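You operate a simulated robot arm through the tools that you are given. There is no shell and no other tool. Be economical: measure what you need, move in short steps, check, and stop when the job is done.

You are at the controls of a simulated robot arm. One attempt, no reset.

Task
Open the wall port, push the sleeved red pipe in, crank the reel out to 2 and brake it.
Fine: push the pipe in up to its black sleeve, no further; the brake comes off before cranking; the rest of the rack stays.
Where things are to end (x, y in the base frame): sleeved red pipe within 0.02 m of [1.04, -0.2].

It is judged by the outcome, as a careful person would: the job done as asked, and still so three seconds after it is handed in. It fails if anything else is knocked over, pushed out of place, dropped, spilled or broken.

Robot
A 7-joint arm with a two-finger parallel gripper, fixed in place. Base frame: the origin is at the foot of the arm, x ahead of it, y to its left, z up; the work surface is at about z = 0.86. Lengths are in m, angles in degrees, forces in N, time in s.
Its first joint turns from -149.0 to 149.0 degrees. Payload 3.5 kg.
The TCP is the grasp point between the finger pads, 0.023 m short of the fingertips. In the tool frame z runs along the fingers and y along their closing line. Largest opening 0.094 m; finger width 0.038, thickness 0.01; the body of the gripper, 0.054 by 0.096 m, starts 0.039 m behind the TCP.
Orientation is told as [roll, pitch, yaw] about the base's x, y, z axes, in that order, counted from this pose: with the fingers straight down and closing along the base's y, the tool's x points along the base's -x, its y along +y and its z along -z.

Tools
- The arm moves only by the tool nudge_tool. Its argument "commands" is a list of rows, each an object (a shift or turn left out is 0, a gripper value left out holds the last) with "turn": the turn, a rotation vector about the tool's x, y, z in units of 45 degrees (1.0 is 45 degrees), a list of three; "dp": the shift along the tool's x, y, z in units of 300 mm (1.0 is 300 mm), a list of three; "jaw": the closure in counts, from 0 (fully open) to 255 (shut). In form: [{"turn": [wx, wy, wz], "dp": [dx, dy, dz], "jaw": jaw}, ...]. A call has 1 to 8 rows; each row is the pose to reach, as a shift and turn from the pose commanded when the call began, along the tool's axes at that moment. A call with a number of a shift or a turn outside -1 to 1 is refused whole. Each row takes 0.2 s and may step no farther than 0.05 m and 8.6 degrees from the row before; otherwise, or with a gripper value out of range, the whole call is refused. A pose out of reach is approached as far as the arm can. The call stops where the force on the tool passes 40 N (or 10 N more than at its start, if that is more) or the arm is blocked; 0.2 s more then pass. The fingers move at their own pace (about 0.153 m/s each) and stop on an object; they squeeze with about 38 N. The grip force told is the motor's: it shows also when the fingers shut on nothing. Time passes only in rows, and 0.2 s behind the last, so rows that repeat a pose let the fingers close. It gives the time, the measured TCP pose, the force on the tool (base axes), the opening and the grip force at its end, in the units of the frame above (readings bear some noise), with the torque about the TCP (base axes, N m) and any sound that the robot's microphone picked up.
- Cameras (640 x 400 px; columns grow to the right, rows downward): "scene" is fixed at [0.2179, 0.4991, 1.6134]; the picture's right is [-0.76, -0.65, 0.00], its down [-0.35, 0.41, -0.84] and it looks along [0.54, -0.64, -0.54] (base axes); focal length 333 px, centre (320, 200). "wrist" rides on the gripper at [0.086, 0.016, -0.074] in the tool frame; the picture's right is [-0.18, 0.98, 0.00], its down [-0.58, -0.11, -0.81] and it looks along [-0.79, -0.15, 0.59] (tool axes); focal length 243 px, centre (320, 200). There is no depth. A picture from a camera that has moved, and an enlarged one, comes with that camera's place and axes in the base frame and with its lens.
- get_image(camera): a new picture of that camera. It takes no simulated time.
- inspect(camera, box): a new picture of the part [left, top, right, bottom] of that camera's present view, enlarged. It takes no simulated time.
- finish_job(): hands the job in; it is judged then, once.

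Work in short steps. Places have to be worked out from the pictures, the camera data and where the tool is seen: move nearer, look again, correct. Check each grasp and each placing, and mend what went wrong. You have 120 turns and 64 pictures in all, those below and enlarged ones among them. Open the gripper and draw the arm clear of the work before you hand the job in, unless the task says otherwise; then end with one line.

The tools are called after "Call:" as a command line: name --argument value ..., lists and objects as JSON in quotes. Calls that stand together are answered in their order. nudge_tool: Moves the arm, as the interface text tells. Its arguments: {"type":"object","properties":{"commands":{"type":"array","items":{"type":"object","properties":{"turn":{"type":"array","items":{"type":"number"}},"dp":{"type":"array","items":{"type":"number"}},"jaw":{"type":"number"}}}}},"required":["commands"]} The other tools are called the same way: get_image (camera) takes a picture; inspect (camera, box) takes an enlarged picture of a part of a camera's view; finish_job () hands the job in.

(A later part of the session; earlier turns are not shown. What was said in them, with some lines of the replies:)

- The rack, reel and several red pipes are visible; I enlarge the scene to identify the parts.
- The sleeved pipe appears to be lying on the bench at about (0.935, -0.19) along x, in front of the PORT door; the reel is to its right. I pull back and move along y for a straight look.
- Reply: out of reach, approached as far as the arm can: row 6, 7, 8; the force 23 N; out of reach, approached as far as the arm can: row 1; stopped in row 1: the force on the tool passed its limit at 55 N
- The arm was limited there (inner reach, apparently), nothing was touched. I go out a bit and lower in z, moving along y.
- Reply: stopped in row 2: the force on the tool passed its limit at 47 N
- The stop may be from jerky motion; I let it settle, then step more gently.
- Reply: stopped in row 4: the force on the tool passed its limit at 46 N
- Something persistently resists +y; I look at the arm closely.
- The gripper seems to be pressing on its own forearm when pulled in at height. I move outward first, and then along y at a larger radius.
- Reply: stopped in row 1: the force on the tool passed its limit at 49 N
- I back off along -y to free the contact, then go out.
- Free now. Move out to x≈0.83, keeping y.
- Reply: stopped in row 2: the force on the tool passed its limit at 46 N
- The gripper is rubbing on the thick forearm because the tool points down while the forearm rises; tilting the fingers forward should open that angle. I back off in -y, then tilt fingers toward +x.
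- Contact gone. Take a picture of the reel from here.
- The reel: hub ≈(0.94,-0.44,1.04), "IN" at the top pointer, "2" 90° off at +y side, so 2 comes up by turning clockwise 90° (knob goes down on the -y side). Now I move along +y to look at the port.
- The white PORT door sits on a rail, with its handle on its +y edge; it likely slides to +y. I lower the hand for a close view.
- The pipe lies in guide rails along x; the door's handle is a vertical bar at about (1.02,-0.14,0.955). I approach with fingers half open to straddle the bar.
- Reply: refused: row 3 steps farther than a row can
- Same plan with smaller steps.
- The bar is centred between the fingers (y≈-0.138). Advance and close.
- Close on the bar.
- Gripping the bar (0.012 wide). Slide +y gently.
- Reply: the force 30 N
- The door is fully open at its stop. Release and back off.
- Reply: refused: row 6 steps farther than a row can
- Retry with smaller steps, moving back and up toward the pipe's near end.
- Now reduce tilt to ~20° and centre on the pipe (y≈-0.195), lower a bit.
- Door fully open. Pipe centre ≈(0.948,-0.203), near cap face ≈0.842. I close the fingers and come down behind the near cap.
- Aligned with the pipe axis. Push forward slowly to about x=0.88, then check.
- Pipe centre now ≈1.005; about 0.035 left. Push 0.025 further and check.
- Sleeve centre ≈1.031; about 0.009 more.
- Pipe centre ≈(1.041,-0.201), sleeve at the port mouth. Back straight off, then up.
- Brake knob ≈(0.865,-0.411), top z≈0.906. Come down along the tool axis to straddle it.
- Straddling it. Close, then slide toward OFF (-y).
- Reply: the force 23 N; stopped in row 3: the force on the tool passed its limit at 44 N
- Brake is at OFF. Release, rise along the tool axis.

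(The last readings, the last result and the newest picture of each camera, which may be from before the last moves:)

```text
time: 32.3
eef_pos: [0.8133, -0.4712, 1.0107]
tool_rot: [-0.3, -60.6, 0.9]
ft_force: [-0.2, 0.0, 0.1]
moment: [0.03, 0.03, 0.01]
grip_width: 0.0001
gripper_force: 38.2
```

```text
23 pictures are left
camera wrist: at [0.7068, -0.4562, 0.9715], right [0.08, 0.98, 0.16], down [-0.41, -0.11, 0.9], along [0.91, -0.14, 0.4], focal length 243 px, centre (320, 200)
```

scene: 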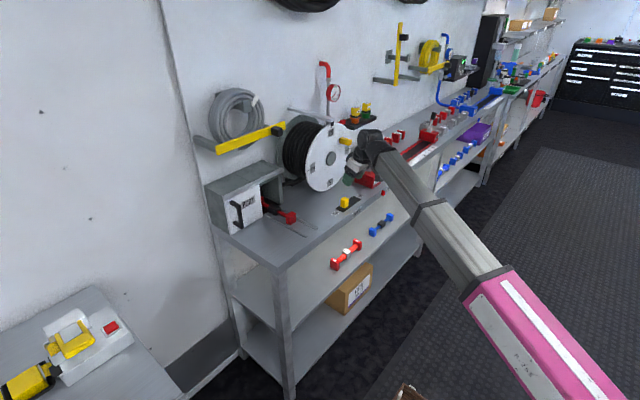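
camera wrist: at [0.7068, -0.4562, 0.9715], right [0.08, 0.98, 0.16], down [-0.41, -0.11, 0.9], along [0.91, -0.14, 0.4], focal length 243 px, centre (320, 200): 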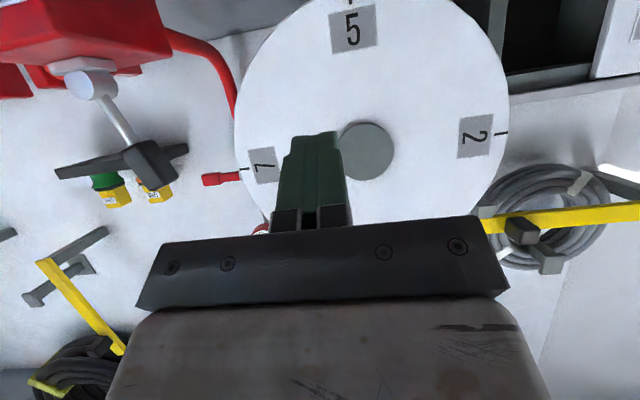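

The labels clockwise-out read IN, 2, 5, 7, so turning clockwise 90° is right. I raise the hand above the knob and tilt to nearly horizontal.

Call:
nudge_tool --commands '[{"dp": [-0.1, -0.03, -0.076], "jaw": 255}, {"dp": [-0.2, -0.06, -0.152], "turn": [0, -0.1, 0], "jaw": 255}, {"dp": [-0.3, -0.09, -0.228], "turn": [0, -0.22, 0], "jaw": 255}, {"dp": [-0.403, -0.1, -0.304], "turn": [0, -0.33, 0], "jaw": 255}, {"dp": [-0.403, -0.1, -0.304], "turn": [0, -0.33, 0], "jaw": 255}]'

Call:
get_image --camera "wrist"

Call:
inspect --camera "scene" --box '[270, 90, 390, 200]'

```text
time: 33.5
eef_pos: [0.7941, -0.5008, 1.1583]
tool_rot: [-0.4, -75.4, 1.1]
ft_force: [0.0, -0.8, -0.6]
moment: [-0.02, 0.01, 0.0]
grip_width: 0.0
gripper_force: 37.8
```

```text
22 pictures are left
camera wrist: at [0.6994, -0.4856, 1.0943], right [0.03, 0.98, 0.18], down [-0.63, -0.12, 0.77], along [0.77, -0.14, 0.62], focal length 243 px, centre (320, 200)
```

wrist: 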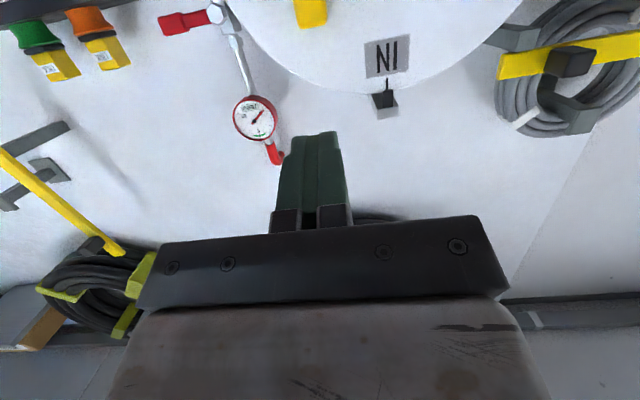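

```text
3.64 times, centred on (330, 145) of scene
camera zoom: at [0.2179, 0.4991, 1.6134], right [-0.76, -0.65, 0.0], down [-0.35, 0.41, -0.84], along [0.54, -0.64, -0.54], focal length 1212 px, centre (284, 400)
```

zoom: 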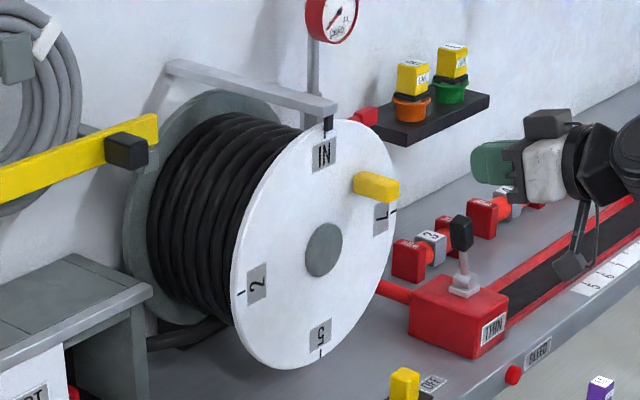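

Knob ≈(0.90 tip, -0.497, 1.098). Advance above it at x≈0.902.

Call:
nudge_tool --commands '[{"dp": [-0.03, -0.014, 0.12], "jaw": 255}, {"dp": [-0.06, -0.014, 0.24], "jaw": 255}, {"dp": [-0.091, -0.014, 0.348], "jaw": 255}, {"dp": [-0.091, -0.014, 0.348], "jaw": 255}]'

Call:
inspect --camera "scene" --box '[270, 90, 390, 200]'

```text
time: 34.5
eef_pos: [0.9027, -0.5036, 1.1603]
tool_rot: [-0.3, -75.3, 1.1]
ft_force: [-0.1, -0.3, -0.2]
moment: [-0.02, -0.01, -0.03]
grip_width: 0.0
gripper_force: 38.5
```

```text
3.64 times, centred on (330, 145) of scene
camera zoom: at [0.2179, 0.4991, 1.6134], right [-0.76, -0.65, 0.0], down [-0.35, 0.41, -0.84], along [0.54, -0.64, -0.54], focal length 1212 px, centre (284, 400)
```

zoom: 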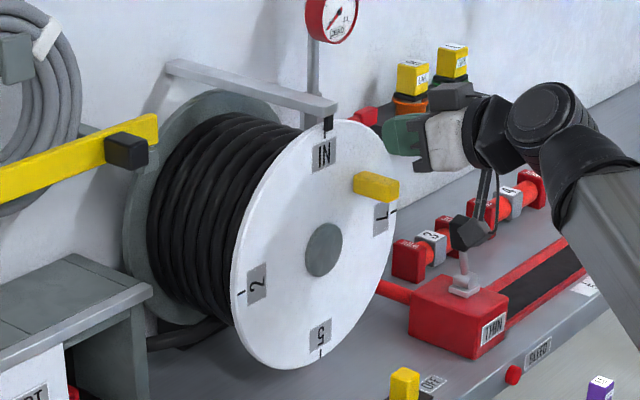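

Clear of things. Push down 0.08 slowly and look.

Call:
nudge_tool --commands '[{"dp": [0.06, 0, 0.016], "jaw": 255}, {"dp": [0.1, 0, 0.026], "jaw": 255}, {"dp": [0.14, 0, 0.036], "jaw": 255}, {"dp": [0.18, 0, 0.047], "jaw": 255}, {"dp": [0.22, 0, 0.057], "jaw": 255}, {"dp": [0.258, 0, 0.067], "jaw": 255}]'

Call:
inspect --camera "scene" --box '[270, 90, 390, 200]'

```text
time: 35.9
eef_pos: [0.9031, -0.505, 1.0819]
tool_rot: [-0.3, -75.3, 1.1]
ft_force: [-0.2, 0.9, -0.5]
moment: [0.0, 0.05, -0.01]
grip_width: 0.0
gripper_force: 38.3
```

```text
3.64 times, centred on (330, 145) of scene
camera zoom: at [0.2179, 0.4991, 1.6134], right [-0.76, -0.65, 0.0], down [-0.35, 0.41, -0.84], along [0.54, -0.64, -0.54], focal length 1212 px, centre (284, 400)
```

zoom: 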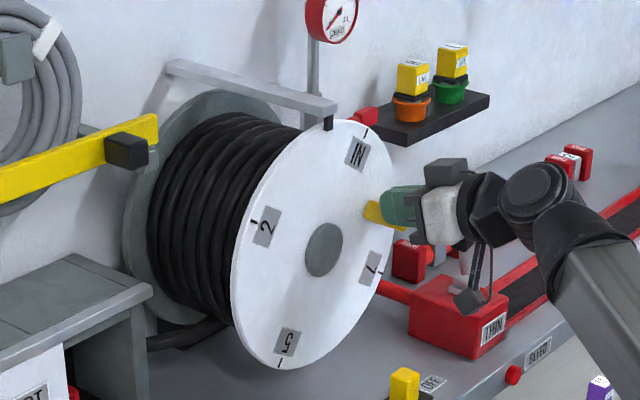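

It turns (label 7 confirmed). Continue down another 0.04.

Call:
nudge_tool --commands '[{"dp": [0.035, 0, 0.009], "jaw": 255}, {"dp": [0.07, 0, 0.018], "jaw": 255}, {"dp": [0.1, 0, 0.026], "jaw": 255}, {"dp": [0.13, 0, 0.034], "jaw": 255}]'

Call:
inspect --camera "scene" --box '[270, 90, 390, 200]'

```text
time: 36.9
eef_pos: [0.9026, -0.5046, 1.0388]
tool_rot: [-0.3, -75.4, 1.0]
ft_force: [-1.1, 5.7, 1.1]
moment: [0.11, 0.0, 0.07]
grip_width: 0.0
gripper_force: 38.0
```

```text
3.64 times, centred on (330, 145) of scene
camera zoom: at [0.2179, 0.4991, 1.6134], right [-0.76, -0.65, 0.0], down [-0.35, 0.41, -0.84], along [0.54, -0.64, -0.54], focal length 1212 px, centre (284, 400)
```

zoom: 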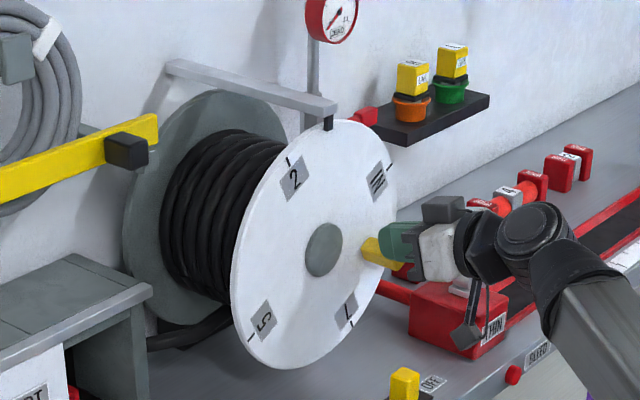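

About 60° turned. The knob is now a bit further -y than the finger; lift slightly, shift -y 0.015, and press on.

Call:
nudge_tool --commands '[{"dp": [-0.08, 0, -0.021], "jaw": 255}, {"dp": [-0.08, -0.05, -0.021], "jaw": 255}, {"dp": [-0.03, -0.05, -0.008], "jaw": 255}, {"dp": [0.0, -0.05, 0], "jaw": 255}, {"dp": [0.025, -0.05, 0.007], "jaw": 255}, {"dp": [0.05, -0.045, 0.014], "jaw": 255}]'

Call:
inspect --camera "scene" --box '[270, 90, 390, 200]'

```text
time: 38.3
eef_pos: [0.9031, -0.5182, 1.0251]
tool_rot: [-0.4, -75.3, 1.0]
ft_force: [-0.4, 0.1, 0.3]
moment: [0.03, -0.01, 0.0]
grip_width: 0.0002
gripper_force: 37.6
```

```text
3.64 times, centred on (330, 145) of scene
camera zoom: at [0.2179, 0.4991, 1.6134], right [-0.76, -0.65, 0.0], down [-0.35, 0.41, -0.84], along [0.54, -0.64, -0.54], focal length 1212 px, centre (284, 400)
```

zoom: 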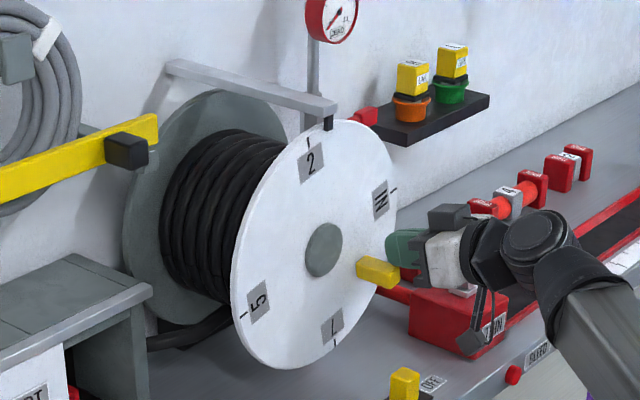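

About 10–12° left; push down another 0.012.

Call:
nudge_tool --commands '[{"dp": [0.02, 0.01, 0.005], "jaw": 255}, {"dp": [0.04, 0.02, 0.01], "jaw": 255}, {"dp": [0.04, 0.02, 0.01], "jaw": 255}]'

Call:
inspect --camera "scene" --box '[290, 100, 370, 160]'

```text
time: 39.1
eef_pos: [0.9023, -0.5122, 1.012]
tool_rot: [-0.4, -75.3, 1.1]
ft_force: [-0.2, -0.4, -0.4]
moment: [0.01, -0.01, 0.02]
grip_width: 0.0002
gripper_force: 38.2
```

```text
6.67 times, centred on (330, 130) of scene
camera zoom: at [0.2179, 0.4991, 1.6134], right [-0.76, -0.65, 0.0], down [-0.35, 0.41, -0.84], along [0.54, -0.64, -0.54], focal length 2222 px, centre (253, 667)
```

zoom: 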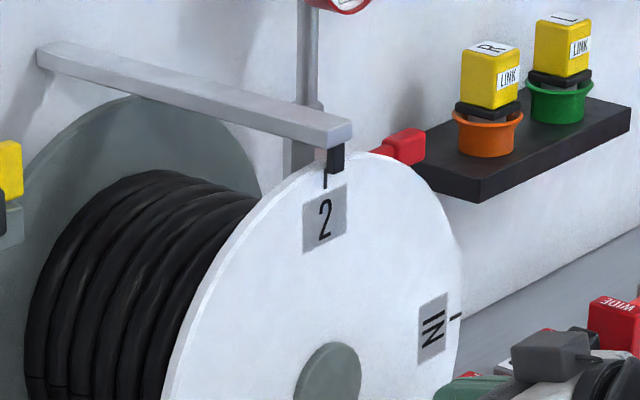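

About 3–4° short. Push 0.004 more.

Call:
nudge_tool --commands '[{"dp": [0.007, 0.003, 0.002], "jaw": 255}, {"dp": [0.0135, 0.005, 0.003], "jaw": 255}, {"dp": [0.0135, 0.005, 0.003], "jaw": 255}]'

Call:
inspect --camera "scene" --box '[290, 100, 370, 160]'

```text
time: 39.9
eef_pos: [0.9018, -0.5108, 1.0086]
tool_rot: [-0.3, -75.3, 1.1]
ft_force: [-0.6, 0.8, 1.4]
moment: [0.0, 0.02, -0.01]
grip_width: 0.0
gripper_force: 37.9
```

```text
6.67 times, centred on (330, 130) of scene
camera zoom: at [0.2179, 0.4991, 1.6134], right [-0.76, -0.65, 0.0], down [-0.35, 0.41, -0.84], along [0.54, -0.64, -0.54], focal length 2222 px, centre (253, 667)
```

zoom: 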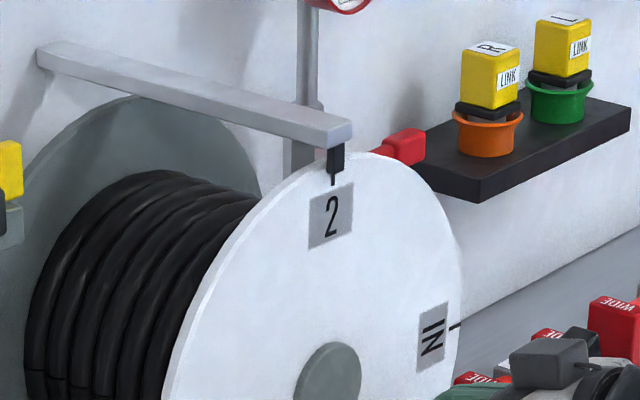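

"2" is at the pointer. Lift slightly, back off, and turn the tool down again for the brake.

Call:
nudge_tool --commands '[{"dp": [-0.032, 0, -0.0085], "jaw": 255}, {"dp": [-0.01, 0, -0.12], "jaw": 255}, {"dp": [0.02, 0, -0.22], "jaw": 255}, {"dp": [0.044, 0.06, -0.3], "jaw": 255}, {"dp": [0.044, 0.133, -0.3], "jaw": 255}]'

Call:
nudge_tool --commands '[{"turn": [0, 0.18, 0], "jaw": 100}, {"turn": [0, 0.36, 0], "jaw": 100}, {"turn": [0, 0.54, 0], "jaw": 100}, {"turn": [0, 0.72, 0], "jaw": 100}, {"turn": [0, 0.9, 0], "jaw": 100}, {"turn": [0, 1, 0], "jaw": 100}]'

Call:
nudge_tool --commands '[{"turn": [0, 0.11, 0]}, {"turn": [0, 0.22, 0]}, {"turn": [0, 0.22, 0]}]'

Call:
get_image --camera "wrist"

```text
time: 41.1
eef_pos: [0.8101, -0.4732, 1.0152]
tool_rot: [-0.1, -75.3, 0.9]
ft_force: [-0.9, 0.6, 0.9]
moment: [0.02, 0.0, -0.02]
grip_width: 0.0001
gripper_force: 38.3
```

```text
time: 42.5
eef_pos: [0.8122, -0.4719, 1.0172]
tool_rot: [-0.1, -30.3, 0.7]
ft_force: [0.8, -0.5, 1.1]
moment: [0.0, -0.02, -0.01]
grip_width: 0.0573
gripper_force: 0.1
```

```text
time: 43.3
eef_pos: [0.8116, -0.4722, 1.0192]
tool_rot: [-0.1, -20.4, 0.7]
ft_force: [0.1, 1.0, 0.0]
moment: [-0.04, 0.0, -0.01]
grip_width: 0.057
gripper_force: 0.1
```

```text
14 pictures are left
camera wrist: at [0.7051, -0.4567, 1.0579], right [0.16, 0.99, 0.06], down [0.27, -0.1, 0.96], along [0.95, -0.14, -0.28], focal length 243 px, centre (320, 200)
```

wrist: 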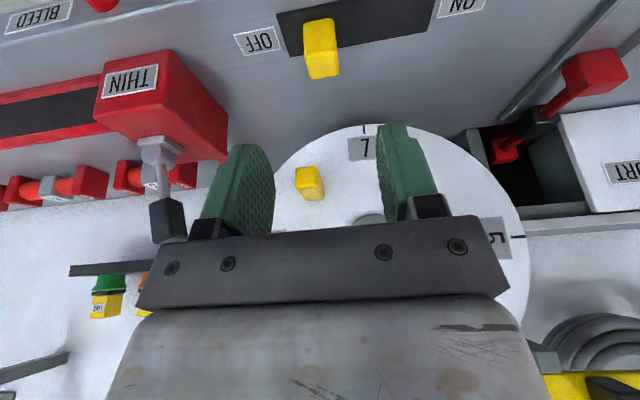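

Descend on the brake knob (crank knob at x≥0.895 stays clear).

Call:
nudge_tool --commands '[{"dp": [-0.008, 0.003, 0.14], "jaw": 100}, {"dp": [-0.016, 0.003, 0.28], "jaw": 100}, {"dp": [-0.026, 0.003, 0.431], "jaw": 100}, {"dp": [-0.026, 0.003, 0.431], "jaw": 255}, {"dp": [-0.026, 0.003, 0.431], "jaw": 255}, {"dp": [-0.026, 0.003, 0.431], "jaw": 255}]'

```text
time: 44.7
eef_pos: [0.8649, -0.4703, 0.8967]
tool_rot: [0.0, -20.3, 0.7]
ft_force: [2.7, 13.5, -9.6]
moment: [0.17, -0.08, -1.47]
grip_width: 0.026
gripper_force: 45.6
```

Gripped (0.026). Slide +y 0.06 to ON.

Call:
nudge_tool --commands '[{"dp": [0, 0.05, 0], "jaw": 255}, {"dp": [0, 0.1, 0], "jaw": 255}, {"dp": [0, 0.15, 0], "jaw": 255}, {"dp": [0, 0.19, 0], "jaw": 255}, {"dp": [0, 0.205, 0], "jaw": 255}, {"dp": [0, 0.215, 0], "jaw": 255}]'

Call:
get_image --camera "wrist"

```text
time: 46.1
eef_pos: [0.8643, -0.4111, 0.8978]
tool_rot: [-0.3, -20.4, 0.7]
ft_force: [12.9, -28.2, -24.1]
moment: [0.53, -0.24, -0.95]
grip_width: 0.0259
gripper_force: 44.7
```

```text
13 pictures are left
camera wrist: at [0.7579, -0.3944, 0.9374], right [0.16, 0.98, 0.06], down [0.27, -0.1, 0.96], along [0.95, -0.14, -0.28], focal length 243 px, centre (320, 200)
```

wrist: 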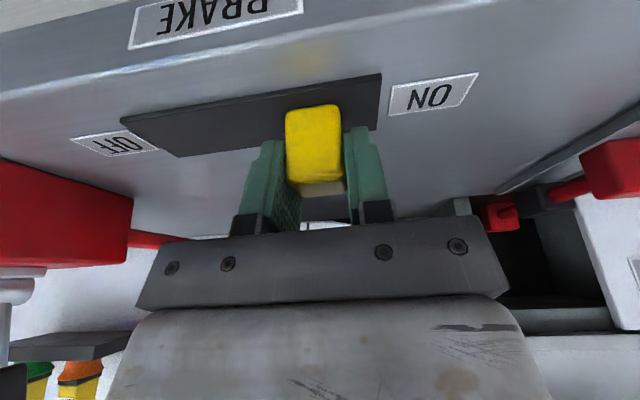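

Brake is at the ON stop (force reaction). Release, rise and draw the arm clear.

Call:
nudge_tool --commands '[{"jaw": 100}, {"jaw": 100}, {"dp": [0.01, 0, -0.12], "jaw": 100}, {"dp": [0.03, 0, -0.25], "jaw": 100}, {"dp": [0.06, 0, -0.38], "jaw": 100}, {"dp": [0.1, 0, -0.46], "jaw": 60}, {"dp": [0.1, 0, -0.46], "jaw": 0}]'

Call:
get_image --camera "wrist"

Call:
inspect --camera "scene" --box '[200, 90, 380, 230]'

```text
time: 47.7
eef_pos: [0.7849, -0.4069, 1.0175]
tool_rot: [-0.1, -20.3, 0.8]
ft_force: [0.8, 0.0, 0.3]
moment: [0.03, 0.01, -0.02]
grip_width: 0.094
gripper_force: 0.1
```

```text
12 pictures are left
camera wrist: at [0.6788, -0.3914, 1.057], right [0.16, 0.99, 0.06], down [0.27, -0.1, 0.96], along [0.95, -0.14, -0.28], focal length 243 px, centre (320, 200)
```

wrist: 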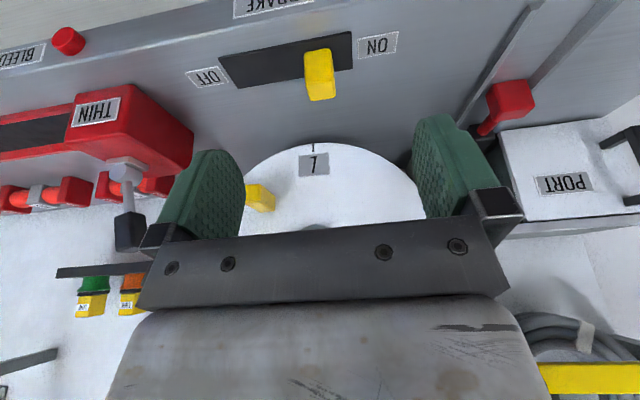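

```text
2.86 times, centred on (290, 160) of scene
camera zoom: at [0.2179, 0.4991, 1.6134], right [-0.76, -0.65, 0.0], down [-0.35, 0.41, -0.84], along [0.54, -0.64, -0.54], focal length 952 px, centre (406, 314)
```

zoom: 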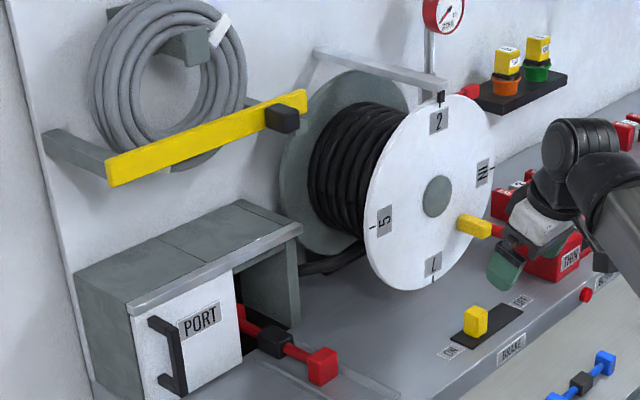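

Pipe, door, brake look right; final check of the reel mark and pipe sleeve.

Call:
inspect --camera "scene" --box '[290, 100, 370, 160]'

Call:
inspect --camera "scene" --box '[230, 160, 310, 220]'

```text
6.67 times, centred on (330, 130) of scene
camera zoom: at [0.2179, 0.4991, 1.6134], right [-0.76, -0.65, 0.0], down [-0.35, 0.41, -0.84], along [0.54, -0.64, -0.54], focal length 2222 px, centre (253, 667)
```

zoom: 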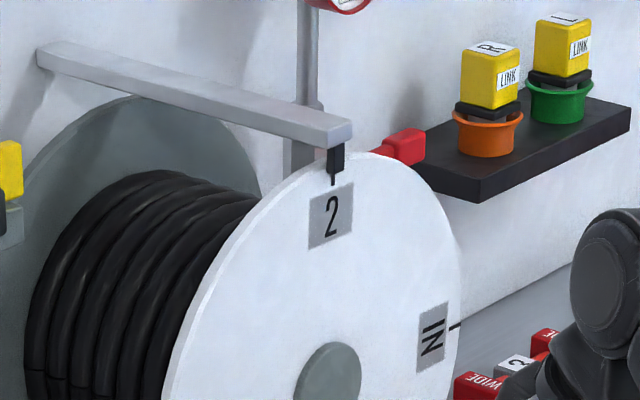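

```text
6.67 times, centred on (270, 190) of scene
camera zoom: at [0.2179, 0.4991, 1.6134], right [-0.76, -0.65, 0.0], down [-0.35, 0.41, -0.84], along [0.54, -0.64, -0.54], focal length 2222 px, centre (653, 267)
```

zoom: 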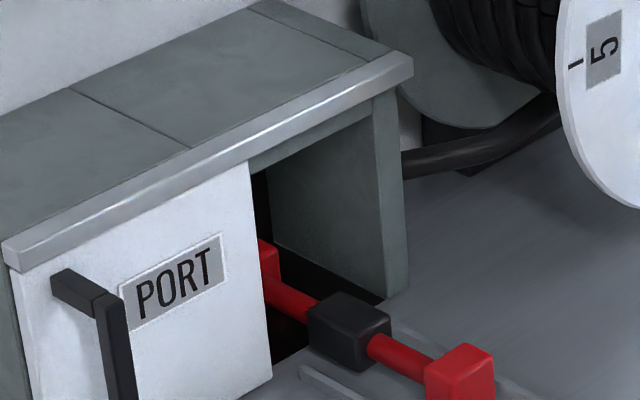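

Everything is in place: reel at 2, brake ON, pipe in up to its sleeve, door open, gripper open and clear. Handing in.

Call:
finish_job

```text
The job is handed in.
```

I opened the port, pushed the sleeved red pipe in to its black sleeve at about (1.04, -0.20), took the brake off, cranked the reel to 2, and put the brake back ON.
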